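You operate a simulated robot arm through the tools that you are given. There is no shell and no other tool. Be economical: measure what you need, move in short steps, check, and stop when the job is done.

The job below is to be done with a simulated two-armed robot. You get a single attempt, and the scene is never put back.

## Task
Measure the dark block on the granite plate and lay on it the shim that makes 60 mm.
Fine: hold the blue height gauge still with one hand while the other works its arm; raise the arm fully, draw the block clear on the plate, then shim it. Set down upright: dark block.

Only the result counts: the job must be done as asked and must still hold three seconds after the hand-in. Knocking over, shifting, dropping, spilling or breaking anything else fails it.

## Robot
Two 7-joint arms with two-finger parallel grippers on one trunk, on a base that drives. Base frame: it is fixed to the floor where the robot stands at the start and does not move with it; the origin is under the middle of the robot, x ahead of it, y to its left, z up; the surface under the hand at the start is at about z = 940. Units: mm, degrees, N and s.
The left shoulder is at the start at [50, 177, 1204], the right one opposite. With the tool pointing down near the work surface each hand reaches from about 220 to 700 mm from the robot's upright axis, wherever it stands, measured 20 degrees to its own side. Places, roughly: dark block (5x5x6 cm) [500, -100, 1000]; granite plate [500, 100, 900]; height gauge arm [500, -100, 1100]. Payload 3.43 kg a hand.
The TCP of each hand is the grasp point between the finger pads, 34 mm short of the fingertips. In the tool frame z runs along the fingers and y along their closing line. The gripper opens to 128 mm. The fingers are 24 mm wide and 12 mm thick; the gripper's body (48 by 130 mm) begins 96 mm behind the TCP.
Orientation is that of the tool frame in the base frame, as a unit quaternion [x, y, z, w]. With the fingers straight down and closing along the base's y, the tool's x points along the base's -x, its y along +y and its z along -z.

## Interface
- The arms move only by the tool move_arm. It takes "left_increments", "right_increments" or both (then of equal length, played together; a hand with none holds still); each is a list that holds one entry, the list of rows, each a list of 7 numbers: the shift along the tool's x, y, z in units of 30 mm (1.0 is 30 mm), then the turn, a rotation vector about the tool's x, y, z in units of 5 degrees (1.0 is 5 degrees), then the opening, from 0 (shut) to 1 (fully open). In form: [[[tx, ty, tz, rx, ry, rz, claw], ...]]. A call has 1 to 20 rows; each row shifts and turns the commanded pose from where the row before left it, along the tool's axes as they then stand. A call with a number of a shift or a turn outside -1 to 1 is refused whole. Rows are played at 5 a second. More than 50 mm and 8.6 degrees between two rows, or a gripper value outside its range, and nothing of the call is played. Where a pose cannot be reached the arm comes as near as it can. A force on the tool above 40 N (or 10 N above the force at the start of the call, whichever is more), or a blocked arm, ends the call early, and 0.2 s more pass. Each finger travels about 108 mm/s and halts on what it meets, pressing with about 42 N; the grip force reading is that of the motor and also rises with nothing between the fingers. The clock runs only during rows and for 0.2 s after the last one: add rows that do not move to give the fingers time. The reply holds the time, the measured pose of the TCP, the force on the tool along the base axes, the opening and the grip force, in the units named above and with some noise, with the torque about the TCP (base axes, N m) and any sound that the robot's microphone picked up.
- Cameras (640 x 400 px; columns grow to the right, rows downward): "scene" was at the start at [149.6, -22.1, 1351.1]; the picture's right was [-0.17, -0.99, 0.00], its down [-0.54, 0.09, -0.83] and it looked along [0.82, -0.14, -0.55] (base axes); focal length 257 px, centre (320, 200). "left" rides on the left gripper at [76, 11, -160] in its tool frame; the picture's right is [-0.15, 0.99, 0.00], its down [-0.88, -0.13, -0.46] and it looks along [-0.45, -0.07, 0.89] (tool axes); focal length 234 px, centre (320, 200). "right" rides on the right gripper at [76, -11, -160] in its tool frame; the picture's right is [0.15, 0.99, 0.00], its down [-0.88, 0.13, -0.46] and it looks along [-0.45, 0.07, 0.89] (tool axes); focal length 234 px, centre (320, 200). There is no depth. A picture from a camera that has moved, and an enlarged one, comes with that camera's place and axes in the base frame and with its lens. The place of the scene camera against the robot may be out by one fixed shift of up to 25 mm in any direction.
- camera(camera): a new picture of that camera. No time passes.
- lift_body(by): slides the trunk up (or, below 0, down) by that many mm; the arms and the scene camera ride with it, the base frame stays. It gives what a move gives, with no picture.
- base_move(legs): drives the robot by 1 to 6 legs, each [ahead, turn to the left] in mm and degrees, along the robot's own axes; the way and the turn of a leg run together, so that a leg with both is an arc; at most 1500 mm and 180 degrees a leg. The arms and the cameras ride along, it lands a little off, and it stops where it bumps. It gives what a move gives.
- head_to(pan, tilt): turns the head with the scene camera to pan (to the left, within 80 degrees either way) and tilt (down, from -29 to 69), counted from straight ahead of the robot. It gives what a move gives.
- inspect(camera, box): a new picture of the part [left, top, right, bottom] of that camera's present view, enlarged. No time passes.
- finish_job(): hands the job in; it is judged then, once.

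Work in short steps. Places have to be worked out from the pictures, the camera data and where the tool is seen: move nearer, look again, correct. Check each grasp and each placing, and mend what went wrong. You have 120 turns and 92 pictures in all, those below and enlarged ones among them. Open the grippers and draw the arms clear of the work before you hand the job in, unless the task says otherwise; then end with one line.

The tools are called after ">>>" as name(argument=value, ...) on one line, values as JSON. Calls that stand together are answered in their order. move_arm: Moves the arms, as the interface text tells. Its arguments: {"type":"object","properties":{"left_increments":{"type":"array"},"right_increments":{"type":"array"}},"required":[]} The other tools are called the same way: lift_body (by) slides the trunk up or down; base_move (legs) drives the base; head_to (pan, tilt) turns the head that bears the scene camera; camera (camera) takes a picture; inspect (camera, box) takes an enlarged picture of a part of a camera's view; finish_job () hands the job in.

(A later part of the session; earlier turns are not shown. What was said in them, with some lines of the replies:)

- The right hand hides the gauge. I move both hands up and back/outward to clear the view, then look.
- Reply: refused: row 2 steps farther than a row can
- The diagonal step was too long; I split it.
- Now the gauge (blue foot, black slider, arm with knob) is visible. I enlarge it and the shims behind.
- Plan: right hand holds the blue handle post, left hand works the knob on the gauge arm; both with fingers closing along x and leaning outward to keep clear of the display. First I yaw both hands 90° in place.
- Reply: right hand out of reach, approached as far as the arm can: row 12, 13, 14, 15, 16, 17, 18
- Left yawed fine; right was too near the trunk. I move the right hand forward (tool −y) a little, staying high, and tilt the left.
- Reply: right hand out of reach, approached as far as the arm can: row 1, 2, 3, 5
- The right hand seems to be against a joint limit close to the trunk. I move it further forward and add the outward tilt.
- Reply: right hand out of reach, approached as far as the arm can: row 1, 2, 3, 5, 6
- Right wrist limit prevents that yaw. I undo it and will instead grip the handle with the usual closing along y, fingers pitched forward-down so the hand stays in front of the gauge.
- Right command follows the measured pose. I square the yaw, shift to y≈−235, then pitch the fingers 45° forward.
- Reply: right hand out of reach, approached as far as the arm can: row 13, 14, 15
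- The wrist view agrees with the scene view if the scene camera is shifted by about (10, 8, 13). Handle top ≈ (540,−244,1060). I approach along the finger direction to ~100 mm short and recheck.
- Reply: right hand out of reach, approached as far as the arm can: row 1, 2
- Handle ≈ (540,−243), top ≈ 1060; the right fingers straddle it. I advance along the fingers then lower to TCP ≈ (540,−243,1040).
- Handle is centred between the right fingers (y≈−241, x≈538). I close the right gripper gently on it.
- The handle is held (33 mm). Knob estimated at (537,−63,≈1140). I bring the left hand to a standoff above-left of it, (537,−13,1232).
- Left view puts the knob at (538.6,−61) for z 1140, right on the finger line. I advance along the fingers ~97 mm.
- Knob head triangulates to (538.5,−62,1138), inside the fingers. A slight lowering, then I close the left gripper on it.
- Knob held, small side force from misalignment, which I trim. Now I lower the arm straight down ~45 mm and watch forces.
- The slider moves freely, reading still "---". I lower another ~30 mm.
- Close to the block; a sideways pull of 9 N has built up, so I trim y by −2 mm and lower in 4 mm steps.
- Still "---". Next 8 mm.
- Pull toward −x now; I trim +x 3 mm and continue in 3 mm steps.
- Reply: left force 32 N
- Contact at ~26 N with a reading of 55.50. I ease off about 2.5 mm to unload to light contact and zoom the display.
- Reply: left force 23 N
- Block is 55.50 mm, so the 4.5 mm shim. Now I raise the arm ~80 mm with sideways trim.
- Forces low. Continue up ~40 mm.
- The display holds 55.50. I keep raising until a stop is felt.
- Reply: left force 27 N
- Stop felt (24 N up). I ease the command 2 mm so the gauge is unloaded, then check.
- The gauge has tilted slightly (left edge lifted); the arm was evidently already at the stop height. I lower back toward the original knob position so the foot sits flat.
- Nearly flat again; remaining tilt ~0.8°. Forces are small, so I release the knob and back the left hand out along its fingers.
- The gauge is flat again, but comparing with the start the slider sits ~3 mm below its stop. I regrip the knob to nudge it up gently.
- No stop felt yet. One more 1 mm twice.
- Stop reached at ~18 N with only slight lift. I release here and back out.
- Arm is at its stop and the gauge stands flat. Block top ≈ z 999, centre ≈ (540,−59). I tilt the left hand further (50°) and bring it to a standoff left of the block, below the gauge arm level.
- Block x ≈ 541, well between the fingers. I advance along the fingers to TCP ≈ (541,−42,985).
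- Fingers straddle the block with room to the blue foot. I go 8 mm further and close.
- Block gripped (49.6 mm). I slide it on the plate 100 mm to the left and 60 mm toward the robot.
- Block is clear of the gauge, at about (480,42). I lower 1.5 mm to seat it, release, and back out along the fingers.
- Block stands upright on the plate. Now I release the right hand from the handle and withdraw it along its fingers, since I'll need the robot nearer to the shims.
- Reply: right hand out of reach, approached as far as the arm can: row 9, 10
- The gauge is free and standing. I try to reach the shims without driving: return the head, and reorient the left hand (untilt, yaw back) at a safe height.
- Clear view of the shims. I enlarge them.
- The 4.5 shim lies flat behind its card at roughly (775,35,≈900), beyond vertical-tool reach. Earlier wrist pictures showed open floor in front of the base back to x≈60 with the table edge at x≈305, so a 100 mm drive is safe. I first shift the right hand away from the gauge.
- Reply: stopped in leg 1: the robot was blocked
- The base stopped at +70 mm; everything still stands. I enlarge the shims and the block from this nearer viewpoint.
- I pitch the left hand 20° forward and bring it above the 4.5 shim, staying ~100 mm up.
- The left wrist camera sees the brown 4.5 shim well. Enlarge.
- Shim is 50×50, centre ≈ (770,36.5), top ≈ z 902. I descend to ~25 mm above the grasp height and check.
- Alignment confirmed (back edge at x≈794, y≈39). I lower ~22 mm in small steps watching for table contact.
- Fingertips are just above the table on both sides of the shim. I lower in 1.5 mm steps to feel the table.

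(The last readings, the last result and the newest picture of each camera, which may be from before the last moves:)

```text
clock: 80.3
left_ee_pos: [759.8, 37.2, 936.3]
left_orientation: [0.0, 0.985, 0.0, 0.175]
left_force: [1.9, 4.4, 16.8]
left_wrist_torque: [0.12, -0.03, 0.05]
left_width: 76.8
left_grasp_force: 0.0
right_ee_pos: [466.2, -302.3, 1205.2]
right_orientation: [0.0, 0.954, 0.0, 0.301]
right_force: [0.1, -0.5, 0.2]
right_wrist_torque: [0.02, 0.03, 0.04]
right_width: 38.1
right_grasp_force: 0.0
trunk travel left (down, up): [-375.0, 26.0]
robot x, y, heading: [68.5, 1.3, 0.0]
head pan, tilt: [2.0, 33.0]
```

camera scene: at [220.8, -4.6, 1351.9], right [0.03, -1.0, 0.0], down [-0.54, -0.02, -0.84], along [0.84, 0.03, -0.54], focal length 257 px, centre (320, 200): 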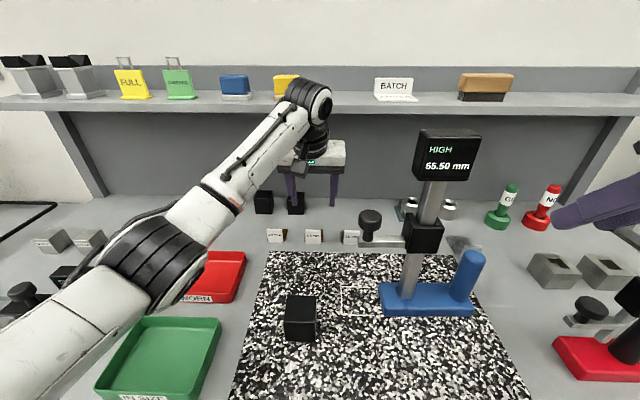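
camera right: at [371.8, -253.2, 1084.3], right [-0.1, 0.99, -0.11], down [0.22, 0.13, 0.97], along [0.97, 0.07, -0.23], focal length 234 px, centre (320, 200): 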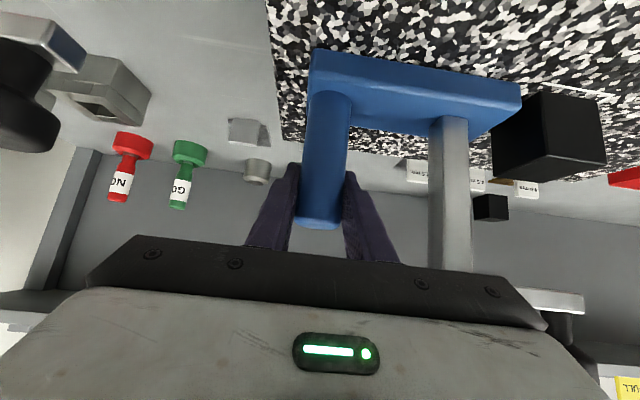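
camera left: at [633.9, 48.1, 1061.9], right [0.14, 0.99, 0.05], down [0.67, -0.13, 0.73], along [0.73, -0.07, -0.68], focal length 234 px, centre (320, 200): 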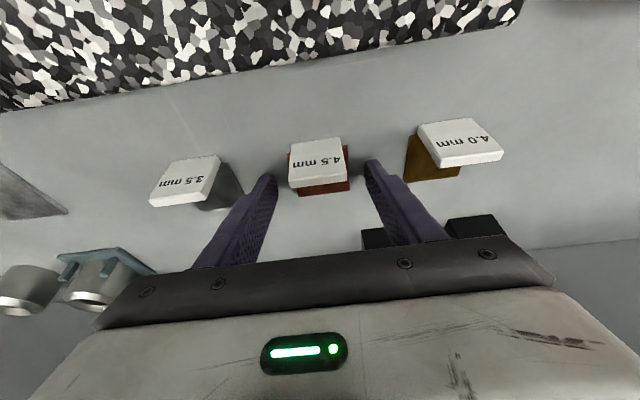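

Table contact at TCP z ≈ 936. I raise 2.5 mm and close on the shim edges.

>>> move_arm(left_increments=[[[-0.03, -0.01, -0.085, 0, 0, 0, 0.6], [0, 0, 0, 0, 0, 0, 0.5], [0, 0, 0, 0, 0, 0, 0.45], [0, 0, 0, 0, 0, 0, 0.41], [0, 0, 0, 0, 0, 0, 0.38], [0, 0, 0, 0, 0, 0, 0.34], [0, 0, 0, 0, 0, 0, 0.3], [0, 0, 0, 0, 0, 0, 0.3]]])

>>> camera(camera="left")

>>> inspect(camera="scene", box=[255, 190, 375, 260])

```text
clock: 82.1
left_ee_pos: [759.0, 36.7, 935.4]
left_orientation: [0.0, 0.985, -0.001, 0.173]
left_force: [-1.9, 0.1, 4.8]
left_wrist_torque: [0.15, 0.07, 0.05]
left_width: 49.3
left_grasp_force: 41.9
right_ee_pos: [466.1, -302.3, 1204.5]
right_orientation: [0.0, 0.954, 0.0, 0.3]
right_force: [-0.6, 0.3, 0.8]
right_wrist_torque: [0.02, -0.01, -0.01]
right_width: 38.4
right_grasp_force: 0.0
trunk travel left (down, up): [-375.0, 26.0]
robot x, y, heading: [66.6, 3.4, 0.1]
head pan, tilt: [2.0, 33.0]
```

```text
37 pictures are left
camera left: at [633.3, 48.0, 1060.7], right [0.14, 0.99, 0.05], down [0.67, -0.13, 0.73], along [0.73, -0.07, -0.68], focal length 234 px, centre (320, 200)
```

left: 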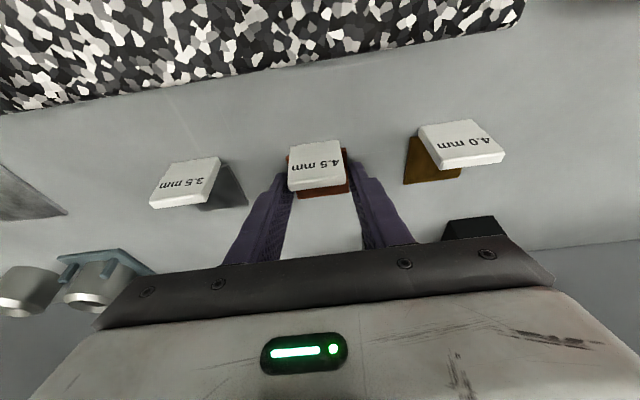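

```text
5.33 times, centred on (315, 225) of scene
camera zoom: at [220.2, -4.7, 1352.0], right [0.03, -1.0, 0.0], down [-0.54, -0.02, -0.84], along [0.84, 0.03, -0.54], focal length 1369 px, centre (347, 67)
```

zoom: 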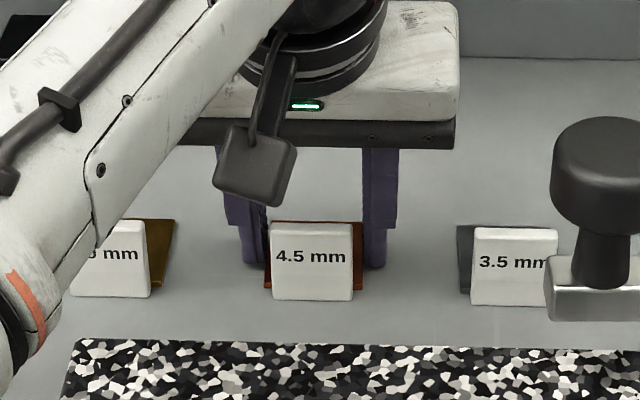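

Gripped at 49.3 mm, about mid-shim. I lift straight up, slowly first.

>>> move_arm(left_increments=[[[-0.06, 0, -0.155, 0, 0, 0, 0.3], [-0.12, 0, -0.31, 0, 0, 0, 0.3], [-0.23, 0, -0.62, 0, 0, 0, 0.3], [-0.34, 0, -0.94, 0, 0, 0, 0.3], [-0.34, 0, -0.94, 0, 0, 0, 0.3], [-0.34, 0, -0.94, 0, 0, 0, 0.3], [0, 0, 0, 0, 0, 0, 0.3]]])

>>> camera(camera="left")

>>> inspect(camera="scene", box=[245, 150, 405, 270])

```text
clock: 83.7
left_ee_pos: [760.2, 37.5, 1061.4]
left_orientation: [0.0, 0.985, 0.001, 0.172]
left_force: [-0.2, 0.1, -0.9]
left_wrist_torque: [0.0, 0.05, 0.04]
left_width: 49.2
left_grasp_force: 41.6
right_ee_pos: [467.3, -302.7, 1202.6]
right_orientation: [0.0, 0.954, 0.001, 0.299]
right_force: [-0.2, 0.8, 0.3]
right_wrist_torque: [0.04, -0.02, 0.0]
right_width: 38.5
right_grasp_force: 0.1
trunk travel left (down, up): [-375.0, 26.0]
robot x, y, heading: [69.2, -0.0, 0.1]
head pan, tilt: [2.0, 33.0]
```

```text
35 pictures are left
camera left: at [634.9, 48.6, 1186.5], right [0.14, 0.99, 0.05], down [0.67, -0.13, 0.73], along [0.73, -0.07, -0.68], focal length 234 px, centre (320, 200)
```

left: 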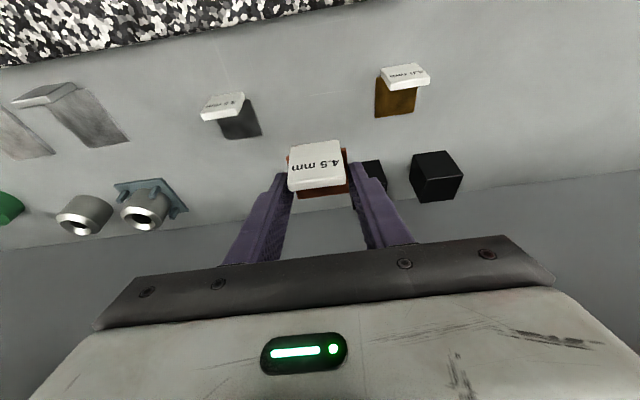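

```text
3.33 times, centred on (325, 210) of scene
camera zoom: at [221.2, -4.6, 1351.8], right [0.03, -1.0, 0.0], down [-0.54, -0.02, -0.84], along [0.84, 0.03, -0.55], focal length 856 px, centre (303, 167)
```

zoom: 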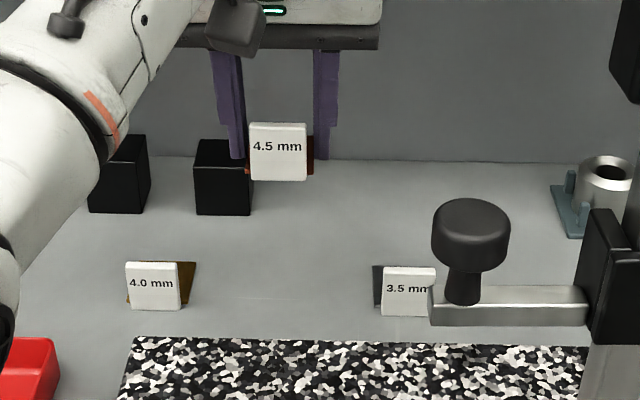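

The card is attached to the shim and comes along—fine. Block top centre is ≈ (479.5,41), z ≈ 999. I carry the shim up, a bit left to keep clear of the gauge knob, then back toward the robot over the block.

>>> move_arm(left_increments=[[[-0.34, 0, -0.94, 0, 0, 0, 0.3], [-0.34, 0.6, -0.9, 0, 0, 0, 0.3], [0, 1, 0, 0, 0, 0, 0.3], [0.91, 0, -0.328, 0, 0, 0, 0.3], [0.91, 0, -0.328, 0, 0, 0, 0.3], [0.91, 0, -0.328, 0, 0, 0, 0.3], [0.91, 0, -0.328, 0, 0, 0, 0.3], [0.91, 0, -0.328, 0, 0, 0, 0.3], [0.91, 0, -0.328, 0, 0, 0, 0.3], [0.91, 0, -0.328, 0, 0, 0, 0.3], [0.91, 0, -0.328, 0, 0, 0, 0.3], [0.91, 0, -0.328, 0, 0, 0, 0.3], [0.91, 0, -0.328, 0, 0, 0, 0.3], [0, -0.7, 0, 0, 0, 0, 0.3], [0, -0.7, 0, 0, 0, 0, 0.3], [0, 0, 0, 0, 0, 0, 0.3]]])

>>> camera(camera="scene")

>>> camera(camera="left")

```text
clock: 87.1
left_ee_pos: [469.1, 42.6, 1118.6]
left_orientation: [0.0, 0.985, 0.0, 0.173]
left_force: [-1.6, 0.9, -0.6]
left_wrist_torque: [0.03, -0.05, -0.01]
left_width: 49.4
left_grasp_force: 42.5
left hand out of reach, approached as far as the arm can: row 5
right_ee_pos: [468.2, -301.6, 1203.5]
right_orientation: [0.0, 0.954, 0.0, 0.3]
right_force: [0.1, -0.5, 0.2]
right_wrist_torque: [0.02, -0.01, 0.0]
right_width: 38.4
right_grasp_force: 0.1
trunk travel left (down, up): [-375.0, 26.0]
robot x, y, heading: [69.6, 0.2, -0.1]
head pan, tilt: [2.0, 33.0]
```

```text
33 pictures are left
camera scene: at [221.0, -4.4, 1351.9], right [0.03, -1.0, 0.0], down [-0.54, -0.02, -0.84], along [0.84, 0.03, -0.54], focal length 257 px, centre (320, 200)
```

scene: 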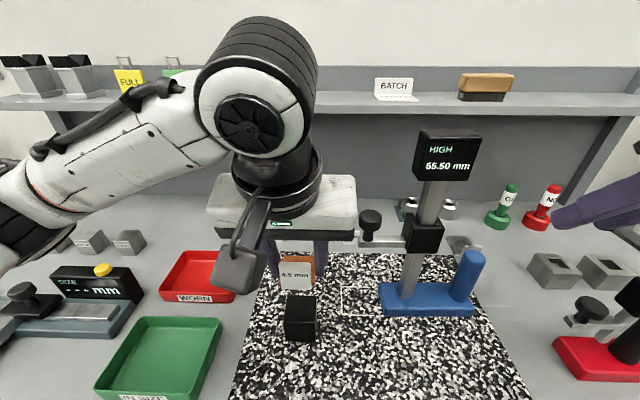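

```text
32 pictures are left
camera left: at [344.4, 53.2, 1243.0], right [0.14, 0.99, 0.05], down [0.67, -0.13, 0.73], along [0.73, -0.07, -0.68], focal length 234 px, centre (320, 200)
```

left: 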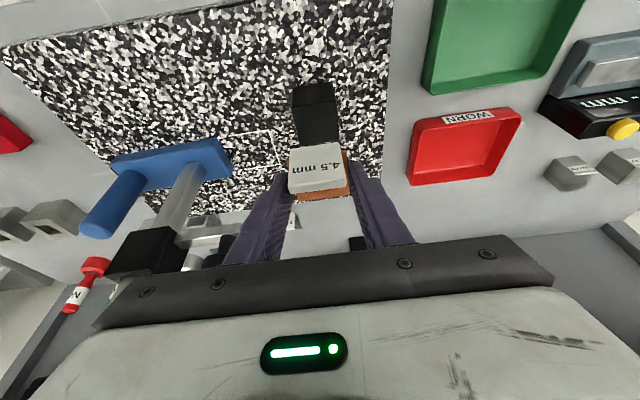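

Shim hangs above the block. I enlarge the left view to measure block vs. shim.

>>> inspect(camera="left", box=[260, 70, 380, 220])

>>> inspect(camera="scene", box=[240, 240, 360, 350])

```text
2.67 times, centred on (320, 145) of left
camera zoom: at [344.4, 53.2, 1243.0], right [0.14, 0.99, 0.05], down [0.67, -0.13, 0.73], along [0.73, -0.07, -0.68], focal length 624 px, centre (320, 347)
```

zoom: 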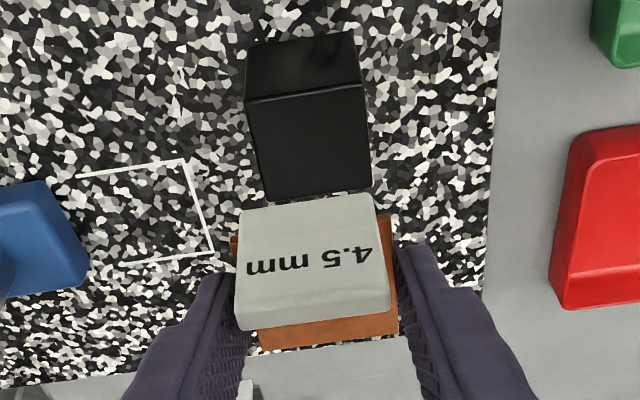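

```text
3.64 times, centred on (300, 295) of scene
camera zoom: at [221.0, -4.4, 1351.9], right [0.03, -1.0, 0.0], down [-0.54, -0.02, -0.84], along [0.84, 0.03, -0.54], focal length 933 px, centre (393, -146)
```

zoom: 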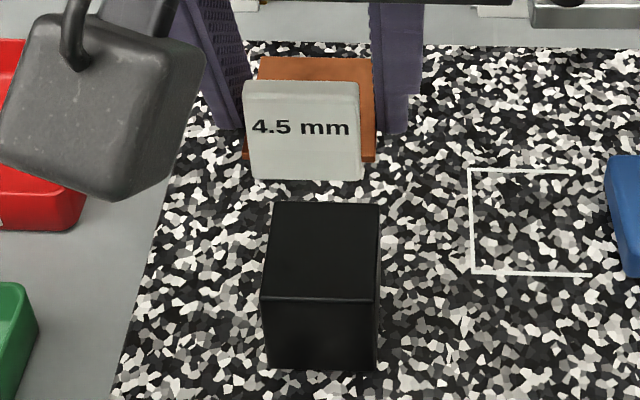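

Shim centre ≈ (482,41) versus block ≈ (480,42): well aligned. I lower 72 mm straight down.

>>> move_arm(left_increments=[[[0.163, 0.03, 0.452, 0, 0, 0, 0.3], [0.163, 0, 0.452, 0, 0, 0, 0.3], [0.163, 0, 0.452, 0, 0, 0, 0.3], [0.163, 0, 0.452, 0, 0, 0, 0.3], [0.163, 0, 0.452, 0, 0, 0, 0.3], [0, 0, 0, 0, 0, 0, 0.3]]])

>>> inspect(camera="scene", box=[240, 240, 360, 350])

>>> inspect(camera="left", box=[260, 70, 380, 220])

```text
clock: 88.5
left_ee_pos: [470.4, 43.9, 1045.8]
left_orientation: [0.0, 0.985, 0.0, 0.173]
left_force: [0.6, -0.1, -2.0]
left_wrist_torque: [-0.02, 0.01, 0.03]
left_width: 49.1
left_grasp_force: 42.5
right_ee_pos: [467.3, -303.2, 1203.8]
right_orientation: [0.0, 0.954, 0.001, 0.3]
right_force: [-0.1, -0.1, 0.4]
right_wrist_torque: [0.01, -0.03, 0.01]
right_width: 38.1
right_grasp_force: 0.2
trunk travel left (down, up): [-375.0, 26.0]
robot x, y, heading: [66.5, 1.1, -0.3]
head pan, tilt: [2.0, 33.0]
```

```text
3.64 times, centred on (300, 295) of scene
camera zoom: at [221.0, -4.7, 1351.9], right [0.03, -1.0, 0.0], down [-0.54, -0.02, -0.84], along [0.84, 0.03, -0.54], focal length 933 px, centre (393, -146)
```

zoom: 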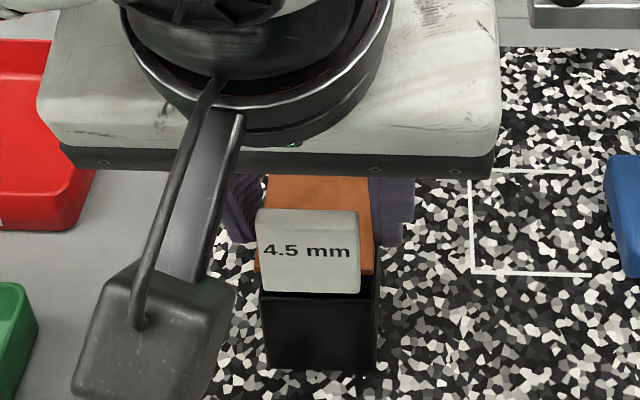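

```text
2.67 times, centred on (320, 145) of left
camera zoom: at [346.0, 54.8, 1170.0], right [0.14, 0.99, 0.05], down [0.67, -0.13, 0.73], along [0.73, -0.07, -0.68], focal length 624 px, centre (320, 347)
```

zoom: 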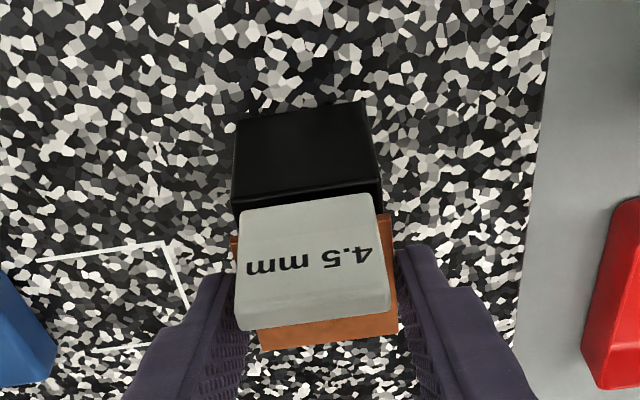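

Shim is ~2 mm too far left; I trim that and lower 7 mm, then in 1.2 mm steps until contact.

>>> move_arm(left_increments=[[[0.04, -0.06, 0.11, 0, 0, 0, 0.3], [0.04, 0, 0.11, 0, 0, 0, 0.3], [0, 0, 0, 0, 0, 0, 0.3]]])

>>> move_arm(left_increments=[[[0.014, 0, 0.038, 0, 0, 0, 0.3], [0, 0, 0, 0, 0, 0, 0.3]]])

>>> move_arm(left_increments=[[[0.014, 0, 0.038, 0, 0, 0, 0.3], [0, 0, 0, 0, 0, 0, 0.3]]])

```text
clock: 89.3
left_ee_pos: [470.5, 42.5, 1039.3]
left_orientation: [0.0, 0.985, 0.0, 0.173]
left_force: [-0.2, -0.7, -0.3]
left_wrist_torque: [0.0, 0.04, 0.0]
left_width: 49.3
left_grasp_force: 42.2
right_ee_pos: [467.9, -302.4, 1203.4]
right_orientation: [0.0, 0.954, 0.001, 0.299]
right_force: [-0.1, 0.1, -0.1]
right_wrist_torque: [0.01, -0.03, -0.03]
right_width: 38.2
right_grasp_force: 0.2
trunk travel left (down, up): [-375.0, 26.0]
robot x, y, heading: [70.8, -1.6, 0.0]
head pan, tilt: [2.0, 33.0]
```

```text
clock: 89.9
left_ee_pos: [468.5, 42.9, 1039.2]
left_orientation: [0.001, 0.985, 0.0, 0.173]
left_force: [-0.4, -0.7, -0.6]
left_wrist_torque: [0.03, 0.01, 0.02]
left_width: 49.0
left_grasp_force: 42.3
right_ee_pos: [468.0, -302.1, 1203.9]
right_orientation: [0.0, 0.954, 0.001, 0.3]
right_force: [-0.4, 0.7, 0.3]
right_wrist_torque: [0.01, -0.01, 0.02]
right_width: 38.4
right_grasp_force: 0.1
trunk travel left (down, up): [-375.0, 26.0]
robot x, y, heading: [68.4, 1.5, 0.3]
head pan, tilt: [2.0, 33.0]
```

```text
clock: 90.5
left_ee_pos: [470.2, 40.8, 1036.9]
left_orientation: [0.0, 0.985, 0.0, 0.172]
left_force: [0.8, -0.6, -1.4]
left_wrist_torque: [-0.03, 0.0, 0.02]
left_width: 48.9
left_grasp_force: 42.1
right_ee_pos: [468.3, -302.5, 1203.6]
right_orientation: [0.0, 0.954, 0.0, 0.3]
right_force: [-0.4, -0.4, 0.0]
right_wrist_torque: [-0.02, 0.03, 0.01]
right_width: 38.3
right_grasp_force: 0.1
trunk travel left (down, up): [-375.0, 26.0]
robot x, y, heading: [69.4, 0.1, -0.3]
head pan, tilt: [2.0, 33.0]
```

No contact yet; continue in small steps.

>>> move_arm(left_increments=[[[0.014, 0, 0.038, 0, 0, 0, 0.3], [0, 0, 0, 0, 0, 0, 0.3]]])

>>> move_arm(left_increments=[[[0.014, 0, 0.038, 0, 0, 0, 0.3], [0, 0, 0, 0, 0, 0, 0.3]]])

>>> inspect(camera="scene", box=[260, 280, 340, 350])

```text
clock: 91.1
left_ee_pos: [469.9, 41.0, 1035.9]
left_orientation: [0.0, 0.985, 0.0, 0.173]
left_force: [0.6, -0.8, -1.3]
left_wrist_torque: [0.01, 0.06, -0.01]
left_width: 49.0
left_grasp_force: 41.7
right_ee_pos: [468.9, -301.6, 1202.4]
right_orientation: [-0.001, 0.954, 0.001, 0.3]
right_force: [-0.2, -0.2, 0.1]
right_wrist_torque: [-0.02, 0.02, -0.01]
right_width: 38.6
right_grasp_force: 0.1
trunk travel left (down, up): [-375.0, 26.0]
robot x, y, heading: [68.2, -1.3, -0.2]
head pan, tilt: [2.0, 33.0]
```

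```text
clock: 91.7
left_ee_pos: [469.8, 40.6, 1033.7]
left_orientation: [0.0, 0.985, 0.0, 0.173]
left_force: [-0.5, 0.6, -1.2]
left_wrist_torque: [-0.01, -0.01, -0.02]
left_width: 49.2
left_grasp_force: 42.8
right_ee_pos: [467.9, -302.4, 1204.2]
right_orientation: [0.0, 0.954, 0.001, 0.3]
right_force: [-0.1, -0.2, 0.8]
right_wrist_torque: [-0.01, 0.05, 0.02]
right_width: 38.1
right_grasp_force: 0.1
trunk travel left (down, up): [-375.0, 26.0]
robot x, y, heading: [69.2, 2.0, 0.1]
head pan, tilt: [2.0, 33.0]
```

```text
5.71 times, centred on (300, 315) of scene
camera zoom: at [221.0, -4.6, 1351.9], right [0.03, -1.0, 0.0], down [-0.54, -0.02, -0.84], along [0.84, 0.03, -0.54], focal length 1466 px, centre (434, -457)
```

zoom: 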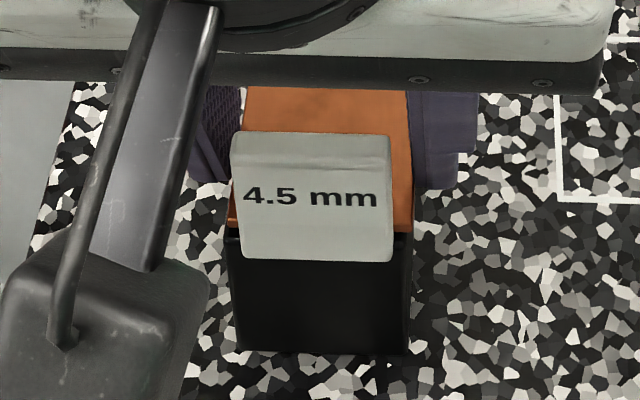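

Edges coincide now; nearly down. Continue 1.2 mm steps.

>>> move_arm(left_increments=[[[0.014, 0, 0.038, 0, 0, 0, 0.3], [0, 0, 0, 0, 0, 0, 0.3]]])

>>> move_arm(left_increments=[[[0.014, 0, 0.038, 0, 0, 0, 0.3], [0, 0, 0, 0, 0, 0, 0.3]]])

```text
clock: 92.3
left_ee_pos: [469.7, 40.8, 1032.9]
left_orientation: [0.0, 0.985, 0.0, 0.173]
left_force: [-0.1, -0.7, -1.1]
left_wrist_torque: [0.0, 0.02, 0.04]
left_width: 48.9
left_grasp_force: 42.3
right_ee_pos: [467.6, -301.7, 1202.8]
right_orientation: [0.0, 0.954, 0.0, 0.3]
right_force: [0.5, 0.2, -0.4]
right_wrist_torque: [-0.02, 0.02, -0.02]
right_width: 38.3
right_grasp_force: 0.1
trunk travel left (down, up): [-375.0, 26.0]
robot x, y, heading: [72.0, -3.3, -0.5]
head pan, tilt: [2.0, 33.0]
```

```text
clock: 92.9
left_ee_pos: [469.6, 41.2, 1032.4]
left_orientation: [0.0, 0.985, -0.001, 0.173]
left_force: [0.0, -0.3, -0.1]
left_wrist_torque: [0.04, -0.02, 0.03]
left_width: 49.1
left_grasp_force: 42.1
right_ee_pos: [467.7, -302.3, 1204.6]
right_orientation: [0.0, 0.954, 0.001, 0.3]
right_force: [-0.3, -0.3, 0.1]
right_wrist_torque: [0.05, 0.04, -0.01]
right_width: 38.6
right_grasp_force: 0.1
trunk travel left (down, up): [-375.0, 26.0]
robot x, y, heading: [68.5, 0.1, 0.2]
head pan, tilt: [2.0, 33.0]
```

>>> move_arm(left_increments=[[[0.014, 0, 0.038, 0, 0, 0, 0.3], [0, 0, 0, 0, 0, 0, 0.3]]])

>>> move_arm(left_increments=[[[0.014, 0, 0.038, 0, 0, 0, 0.3], [0, 0, 0, 0, 0, 0, 0.3]]])

>>> inspect(camera="scene", box=[260, 280, 340, 350])

```text
clock: 93.5
left_ee_pos: [470.3, 40.5, 1032.1]
left_orientation: [0.0, 0.985, 0.001, 0.174]
left_force: [1.1, 0.1, 4.9]
left_wrist_torque: [0.08, -0.02, -0.01]
left_width: 49.1
left_grasp_force: 42.1
right_ee_pos: [468.8, -301.7, 1203.4]
right_orientation: [-0.001, 0.954, 0.001, 0.3]
right_force: [0.0, 0.3, -0.6]
right_wrist_torque: [0.01, 0.01, -0.01]
right_width: 38.6
right_grasp_force: 0.2
trunk travel left (down, up): [-375.0, 26.0]
robot x, y, heading: [69.5, -1.0, 0.1]
head pan, tilt: [2.0, 33.0]
```

```text
clock: 94.1
left_ee_pos: [469.2, 41.7, 1032.1]
left_orientation: [0.0, 0.985, -0.001, 0.175]
left_force: [2.7, -0.1, 18.1]
left_wrist_torque: [0.5, -0.02, -0.13]
left_width: 49.3
left_grasp_force: 42.1
right_ee_pos: [467.6, -302.1, 1204.0]
right_orientation: [0.0, 0.954, 0.001, 0.3]
right_force: [0.3, -1.2, 0.1]
right_wrist_torque: [-0.01, 0.01, -0.01]
right_width: 38.3
right_grasp_force: 0.0
trunk travel left (down, up): [-375.0, 26.0]
robot x, y, heading: [71.7, 0.2, -0.2]
head pan, tilt: [2.0, 33.0]
```

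```text
5.71 times, centred on (300, 315) of scene
camera zoom: at [219.9, -4.8, 1352.3], right [0.03, -1.0, 0.0], down [-0.54, -0.02, -0.84], along [0.84, 0.03, -0.54], focal length 1466 px, centre (434, -457)
```

zoom: 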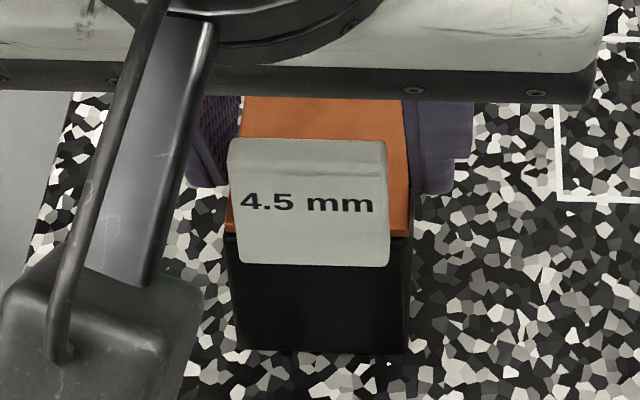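

Contact felt (18 N), shim seated and aligned. I relieve 1 mm, then open the fingers.

>>> move_arm(left_increments=[[[-0.012, 0, -0.032, 0, 0, 0, 0.3], [0, 0, 0, 0, 0, 0, 0.36], [0, 0, 0, 0, 0, 0, 0.4], [0, 0, 0, 0, 0, 0, 0.44], [0, 0, 0, 0, 0, 0, 0.5], [0, 0, 0, 0, 0, 0, 0.6], [0, 0, 0, 0, 0, 0, 0.65], [0, 0, 0, 0, 0, 0, 0.65]]])

>>> camera(camera="left")

>>> inspect(camera="scene", box=[260, 280, 340, 350])

```text
clock: 95.9
left_ee_pos: [468.4, 40.7, 1031.1]
left_orientation: [0.0, 0.985, 0.0, 0.172]
left_force: [-0.2, -0.3, 0.5]
left_wrist_torque: [0.0, -0.01, -0.02]
left_width: 83.0
left_grasp_force: 0.1
right_ee_pos: [467.1, -301.5, 1203.4]
right_orientation: [0.0, 0.954, 0.001, 0.299]
right_force: [-0.1, 0.0, 0.0]
right_wrist_torque: [-0.03, -0.02, 0.0]
right_width: 38.5
right_grasp_force: 0.1
trunk travel left (down, up): [-375.0, 26.0]
robot x, y, heading: [70.1, -1.8, -0.1]
head pan, tilt: [2.0, 33.0]
```

```text
25 pictures are left
camera left: at [343.9, 53.7, 1155.3], right [0.14, 0.99, 0.05], down [0.67, -0.13, 0.73], along [0.73, -0.07, -0.68], focal length 234 px, centre (320, 200)
```

left: 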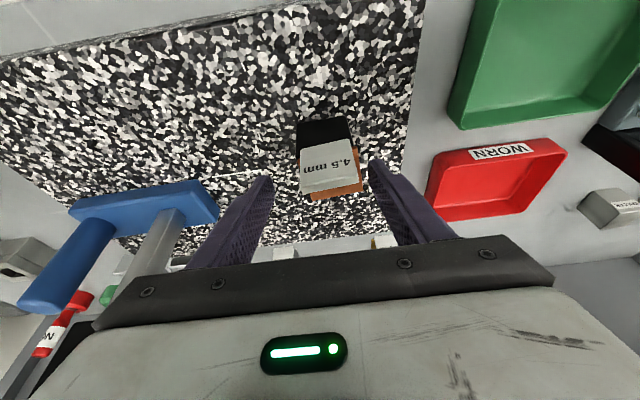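

```text
5.71 times, centred on (300, 315) of scene
camera zoom: at [220.9, -4.7, 1351.9], right [0.03, -1.0, 0.0], down [-0.54, -0.02, -0.84], along [0.84, 0.03, -0.54], focal length 1466 px, centre (434, -457)
```

zoom: 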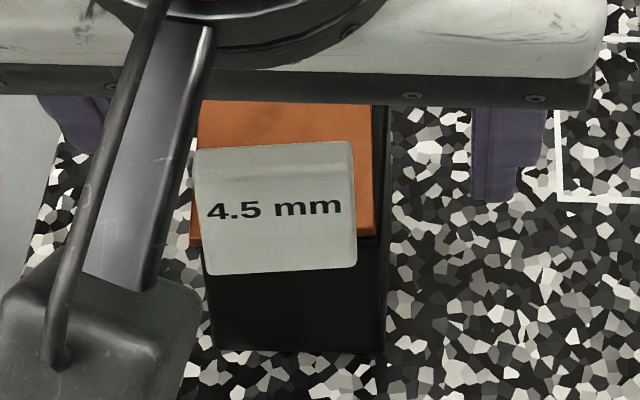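

On opening, the block slid ~8 mm and the shim ~12 mm to the left, so the shim is ~4 mm off centre. I centre the open hand over it (+9 mm), then raise straight up and look.

>>> move_arm(left_increments=[[[0, 0.3, 0, 0, 0, 0, 0.65], [0, 0, 0, 0, 0, 0, 0.7], [-0.17, 0, -0.47, 0, 0, 0, 0.7], [-0.34, 0, -0.94, 0, 0, 0, 0.7], [-0.34, 0, -0.94, 0, 0, 0, 0.7], [-0.34, 0, -0.94, 0, 0, 0, 0.7], [0, 0, 0, 0, 0, 0, 0.7]]])

>>> inspect(camera="left", box=[250, 50, 410, 190])

>>> inspect(camera="scene", box=[250, 270, 350, 350])

```text
clock: 97.5
left_ee_pos: [470.1, 50.5, 1136.6]
left_orientation: [0.0, 0.985, 0.0, 0.173]
left_force: [-0.2, -0.6, 0.8]
left_wrist_torque: [0.0, -0.02, 0.0]
left_width: 89.7
left_grasp_force: 0.1
right_ee_pos: [468.9, -302.2, 1203.9]
right_orientation: [0.0, 0.954, 0.001, 0.299]
right_force: [-0.4, 0.6, -0.7]
right_wrist_torque: [0.03, -0.01, 0.0]
right_width: 38.4
right_grasp_force: 0.1
trunk travel left (down, up): [-375.0, 26.0]
robot x, y, heading: [68.3, -0.1, -0.0]
head pan, tilt: [2.0, 33.0]
```

```text
2.86 times, centred on (330, 120) of left
camera zoom: at [344.7, 61.9, 1261.4], right [0.14, 0.99, 0.05], down [0.67, -0.13, 0.73], along [0.73, -0.07, -0.68], focal length 669 px, centre (291, 429)
```

zoom: 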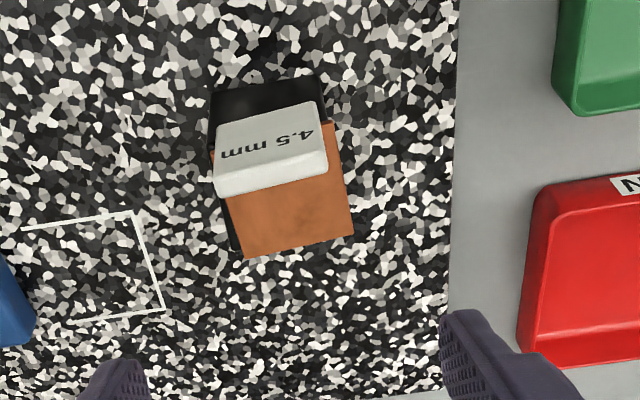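

```text
5.00 times, centred on (300, 310) of scene
camera zoom: at [221.1, -4.5, 1351.9], right [0.03, -1.0, 0.0], down [-0.54, -0.02, -0.84], along [0.84, 0.03, -0.54], focal length 1283 px, centre (420, -350)
```

zoom: 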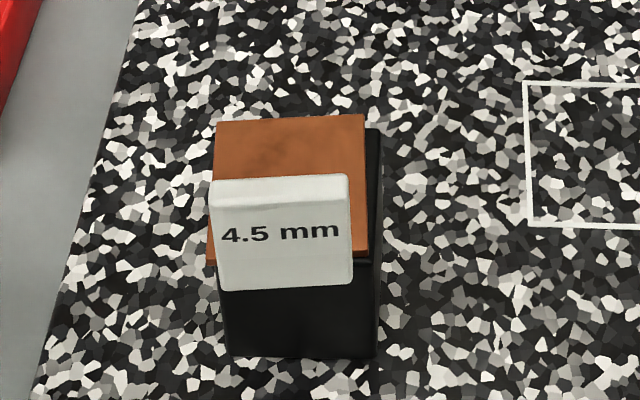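

Shim lies flat but 4–5 mm off and slightly turned. I'll descend with open fingers centred on the block and close only to ~54 mm (no squeeze), nudging the shim square, then open again.

>>> move_arm(left_increments=[[[0.34, 0, 0.94, 0, 0, 0, 0.7], [0.34, 0, 0.94, 0, 0, 0, 0.7], [0.34, 0, 0.94, 0, 0, 0, 0.7], [0.11, 0, 0.31, 0, 0, 0, 0.65], [0, 0, 0, 0, 0, 0, 0.65]]])

>>> inspect(camera="left", box=[240, 90, 400, 230])

>>> inspect(camera="scene", box=[250, 270, 350, 350])

```text
clock: 98.7
left_ee_pos: [470.6, 51.3, 1036.3]
left_orientation: [0.0, 0.985, 0.0, 0.173]
left_force: [0.7, 0.7, 0.6]
left_wrist_torque: [0.01, 0.03, -0.03]
left_width: 83.2
left_grasp_force: 0.0
right_ee_pos: [467.7, -301.5, 1203.8]
right_orientation: [0.0, 0.954, 0.001, 0.3]
right_force: [-0.7, 0.5, -0.2]
right_wrist_torque: [-0.02, -0.02, -0.02]
right_width: 38.3
right_grasp_force: 0.0
trunk travel left (down, up): [-375.0, 26.0]
robot x, y, heading: [70.7, 2.1, -0.1]
head pan, tilt: [2.0, 33.0]
```

```text
2.86 times, centred on (320, 160) of left
camera zoom: at [345.5, 62.9, 1161.9], right [0.14, 0.99, 0.05], down [0.67, -0.13, 0.73], along [0.73, -0.07, -0.68], focal length 669 px, centre (320, 314)
```

zoom: 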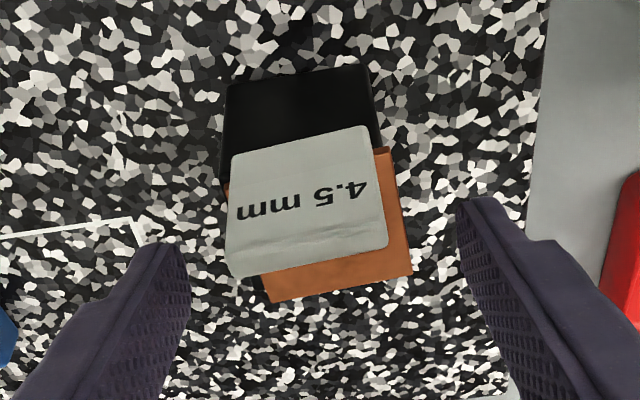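

```text
5.00 times, centred on (300, 310) of scene
camera zoom: at [220.9, -4.6, 1351.9], right [0.03, -1.0, 0.0], down [-0.54, -0.02, -0.84], along [0.84, 0.03, -0.54], focal length 1283 px, centre (420, -350)
```

zoom: 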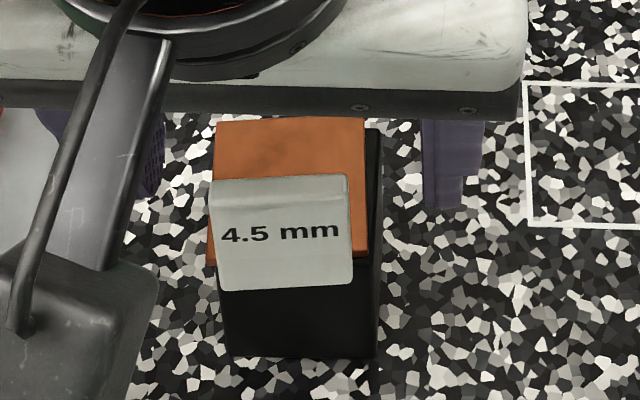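

The hand is ~3.5 mm left of the block's centre; I shift −3.5 mm, lower 1.5 mm and close gradually to ~54 mm.

>>> move_arm(left_increments=[[[0.01, -0.115, 0.035, 0, 0, 0, 0.65], [0, 0, 0, 0, 0, 0, 0.58], [0, 0, 0, 0, 0, 0, 0.52], [0, 0, 0, 0, 0, 0, 0.48], [0, 0, 0, 0, 0, 0, 0.45], [0, 0, 0, 0, 0, 0, 0.43], [0, 0, 0, 0, 0, 0, 0.42], [0, 0, 0, 0, 0, 0, 0.42]]])

>>> inspect(camera="scene", box=[250, 270, 350, 350])

```text
clock: 100.5
left_ee_pos: [471.0, 47.0, 1034.7]
left_orientation: [0.0, 0.985, 0.0, 0.172]
left_force: [0.1, 0.2, 0.5]
left_wrist_torque: [0.0, 0.01, 0.01]
left_width: 54.1
left_grasp_force: 0.1
right_ee_pos: [467.5, -302.9, 1203.7]
right_orientation: [0.0, 0.954, 0.0, 0.3]
right_force: [0.0, -0.3, 0.6]
right_wrist_torque: [0.0, -0.01, 0.01]
right_width: 38.3
right_grasp_force: 0.1
trunk travel left (down, up): [-375.0, 26.0]
robot x, y, heading: [71.3, -1.7, 0.1]
head pan, tilt: [2.0, 33.0]
```

```text
5.00 times, centred on (300, 310) of scene
camera zoom: at [220.9, -4.6, 1351.9], right [0.03, -1.0, 0.0], down [-0.54, -0.02, -0.84], along [0.84, 0.03, -0.54], focal length 1283 px, centre (420, -350)
```

zoom: 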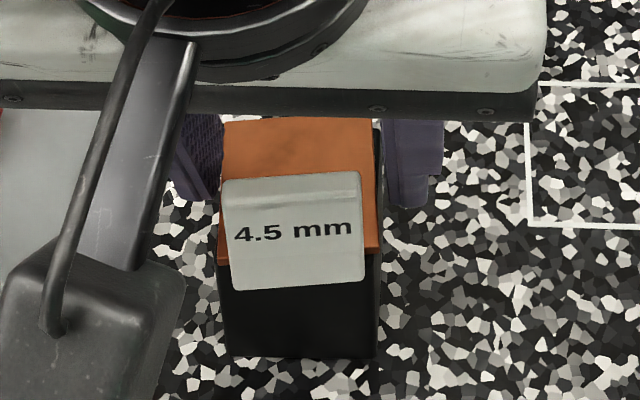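

The shim is now centred over the block. I open and raise away, then check.

>>> move_arm(left_increments=[[[0, 0, 0, 0, 0, 0, 0.48], [0, 0, 0, 0, 0, 0, 0.55], [0, 0, 0, 0, 0, 0, 0.65], [0, 0, 0, 0, 0, 0, 0.65], [-0.17, 0, -0.47, 0, 0, 0, 0.65], [-0.34, 0, -0.94, 0, 0, 0, 0.65], [-0.34, 0, -0.94, 0, 0, 0, 0.65], [-0.34, 0, -0.94, 0, 0, 0, 0.65], [0, 1, 0, 0, 0, 0, 0.65], [0, 1, 0, 0, 0, 0, 0.65], [0, 1, 0, 0, 0, 0, 0.65], [0, 1, 0, 0, 0, 0, 0.65], [0, 1, 0, 0, 0, 0, 0.65], [0, 1, 0, 0, 0, 0, 0.65]]])

>>> camera(camera="scene")

>>> inspect(camera="scene", box=[250, 270, 350, 350])

```text
clock: 103.5
left_ee_pos: [472.1, 228.4, 1141.9]
left_orientation: [0.0, 0.985, 0.0, 0.173]
left_force: [-0.4, -0.8, -0.7]
left_wrist_torque: [-0.03, -0.01, -0.01]
left_width: 83.3
left_grasp_force: 0.0
right_ee_pos: [467.8, -302.5, 1203.8]
right_orientation: [0.0, 0.954, 0.0, 0.3]
right_force: [-0.8, 0.3, -0.5]
right_wrist_torque: [0.02, 0.0, -0.01]
right_width: 38.2
right_grasp_force: 0.0
trunk travel left (down, up): [-375.0, 26.0]
robot x, y, heading: [73.9, -1.9, -0.0]
head pan, tilt: [2.0, 33.0]
```

```text
18 pictures are left
camera scene: at [220.7, -4.1, 1352.0], right [0.03, -1.0, 0.0], down [-0.54, -0.02, -0.84], along [0.84, 0.03, -0.54], focal length 257 px, centre (320, 200)
```

scene: 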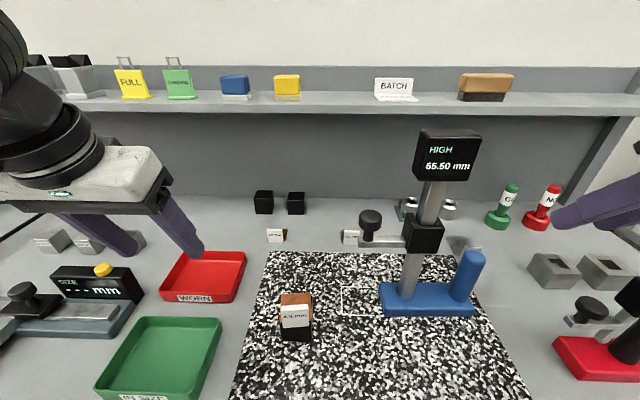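

```text
5.00 times, centred on (300, 310) of scene
camera zoom: at [220.7, -4.1, 1352.0], right [0.03, -1.0, 0.0], down [-0.54, -0.02, -0.84], along [0.84, 0.03, -0.54], focal length 1283 px, centre (420, -350)
```

zoom: 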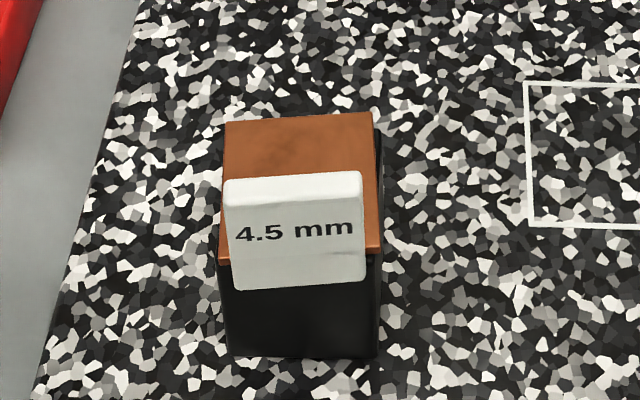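

The shim lies flat and centred, the gauge stands with its arm raised. I open the right gripper fully too (free space) and hand in.

>>> move_arm(right_increments=[[[0, 0, 0, 0, 0, 0, 0.6], [0, 0, 0, 0, 0, 0, 0.9], [0, 0, 0, 0, 0, 0, 0.9]]])

>>> finish_job()

```text
clock: 104.3
left_ee_pos: [471.9, 227.8, 1143.6]
left_orientation: [0.0, 0.985, 0.0, 0.173]
left_force: [0.3, 0.0, -1.2]
left_wrist_torque: [-0.02, -0.04, 0.01]
left_width: 83.4
left_grasp_force: 0.0
right_ee_pos: [468.3, -302.1, 1203.4]
right_orientation: [0.0, 0.954, 0.001, 0.3]
right_force: [0.2, 0.4, -0.1]
right_wrist_torque: [0.0, 0.02, 0.02]
right_width: 115.3
right_grasp_force: 0.2
trunk travel left (down, up): [-375.0, 26.0]
robot x, y, heading: [73.1, -0.9, -0.1]
head pan, tilt: [2.0, 33.0]
```

```text
The job is handed in.
```

The dark block measured 55.50 mm, so I laid the 4.5 mm shim on it to make 60 mm; the block stands upright on the plate, clear of the gauge, with the gauge arm raised to its stop, and the job is handed in.
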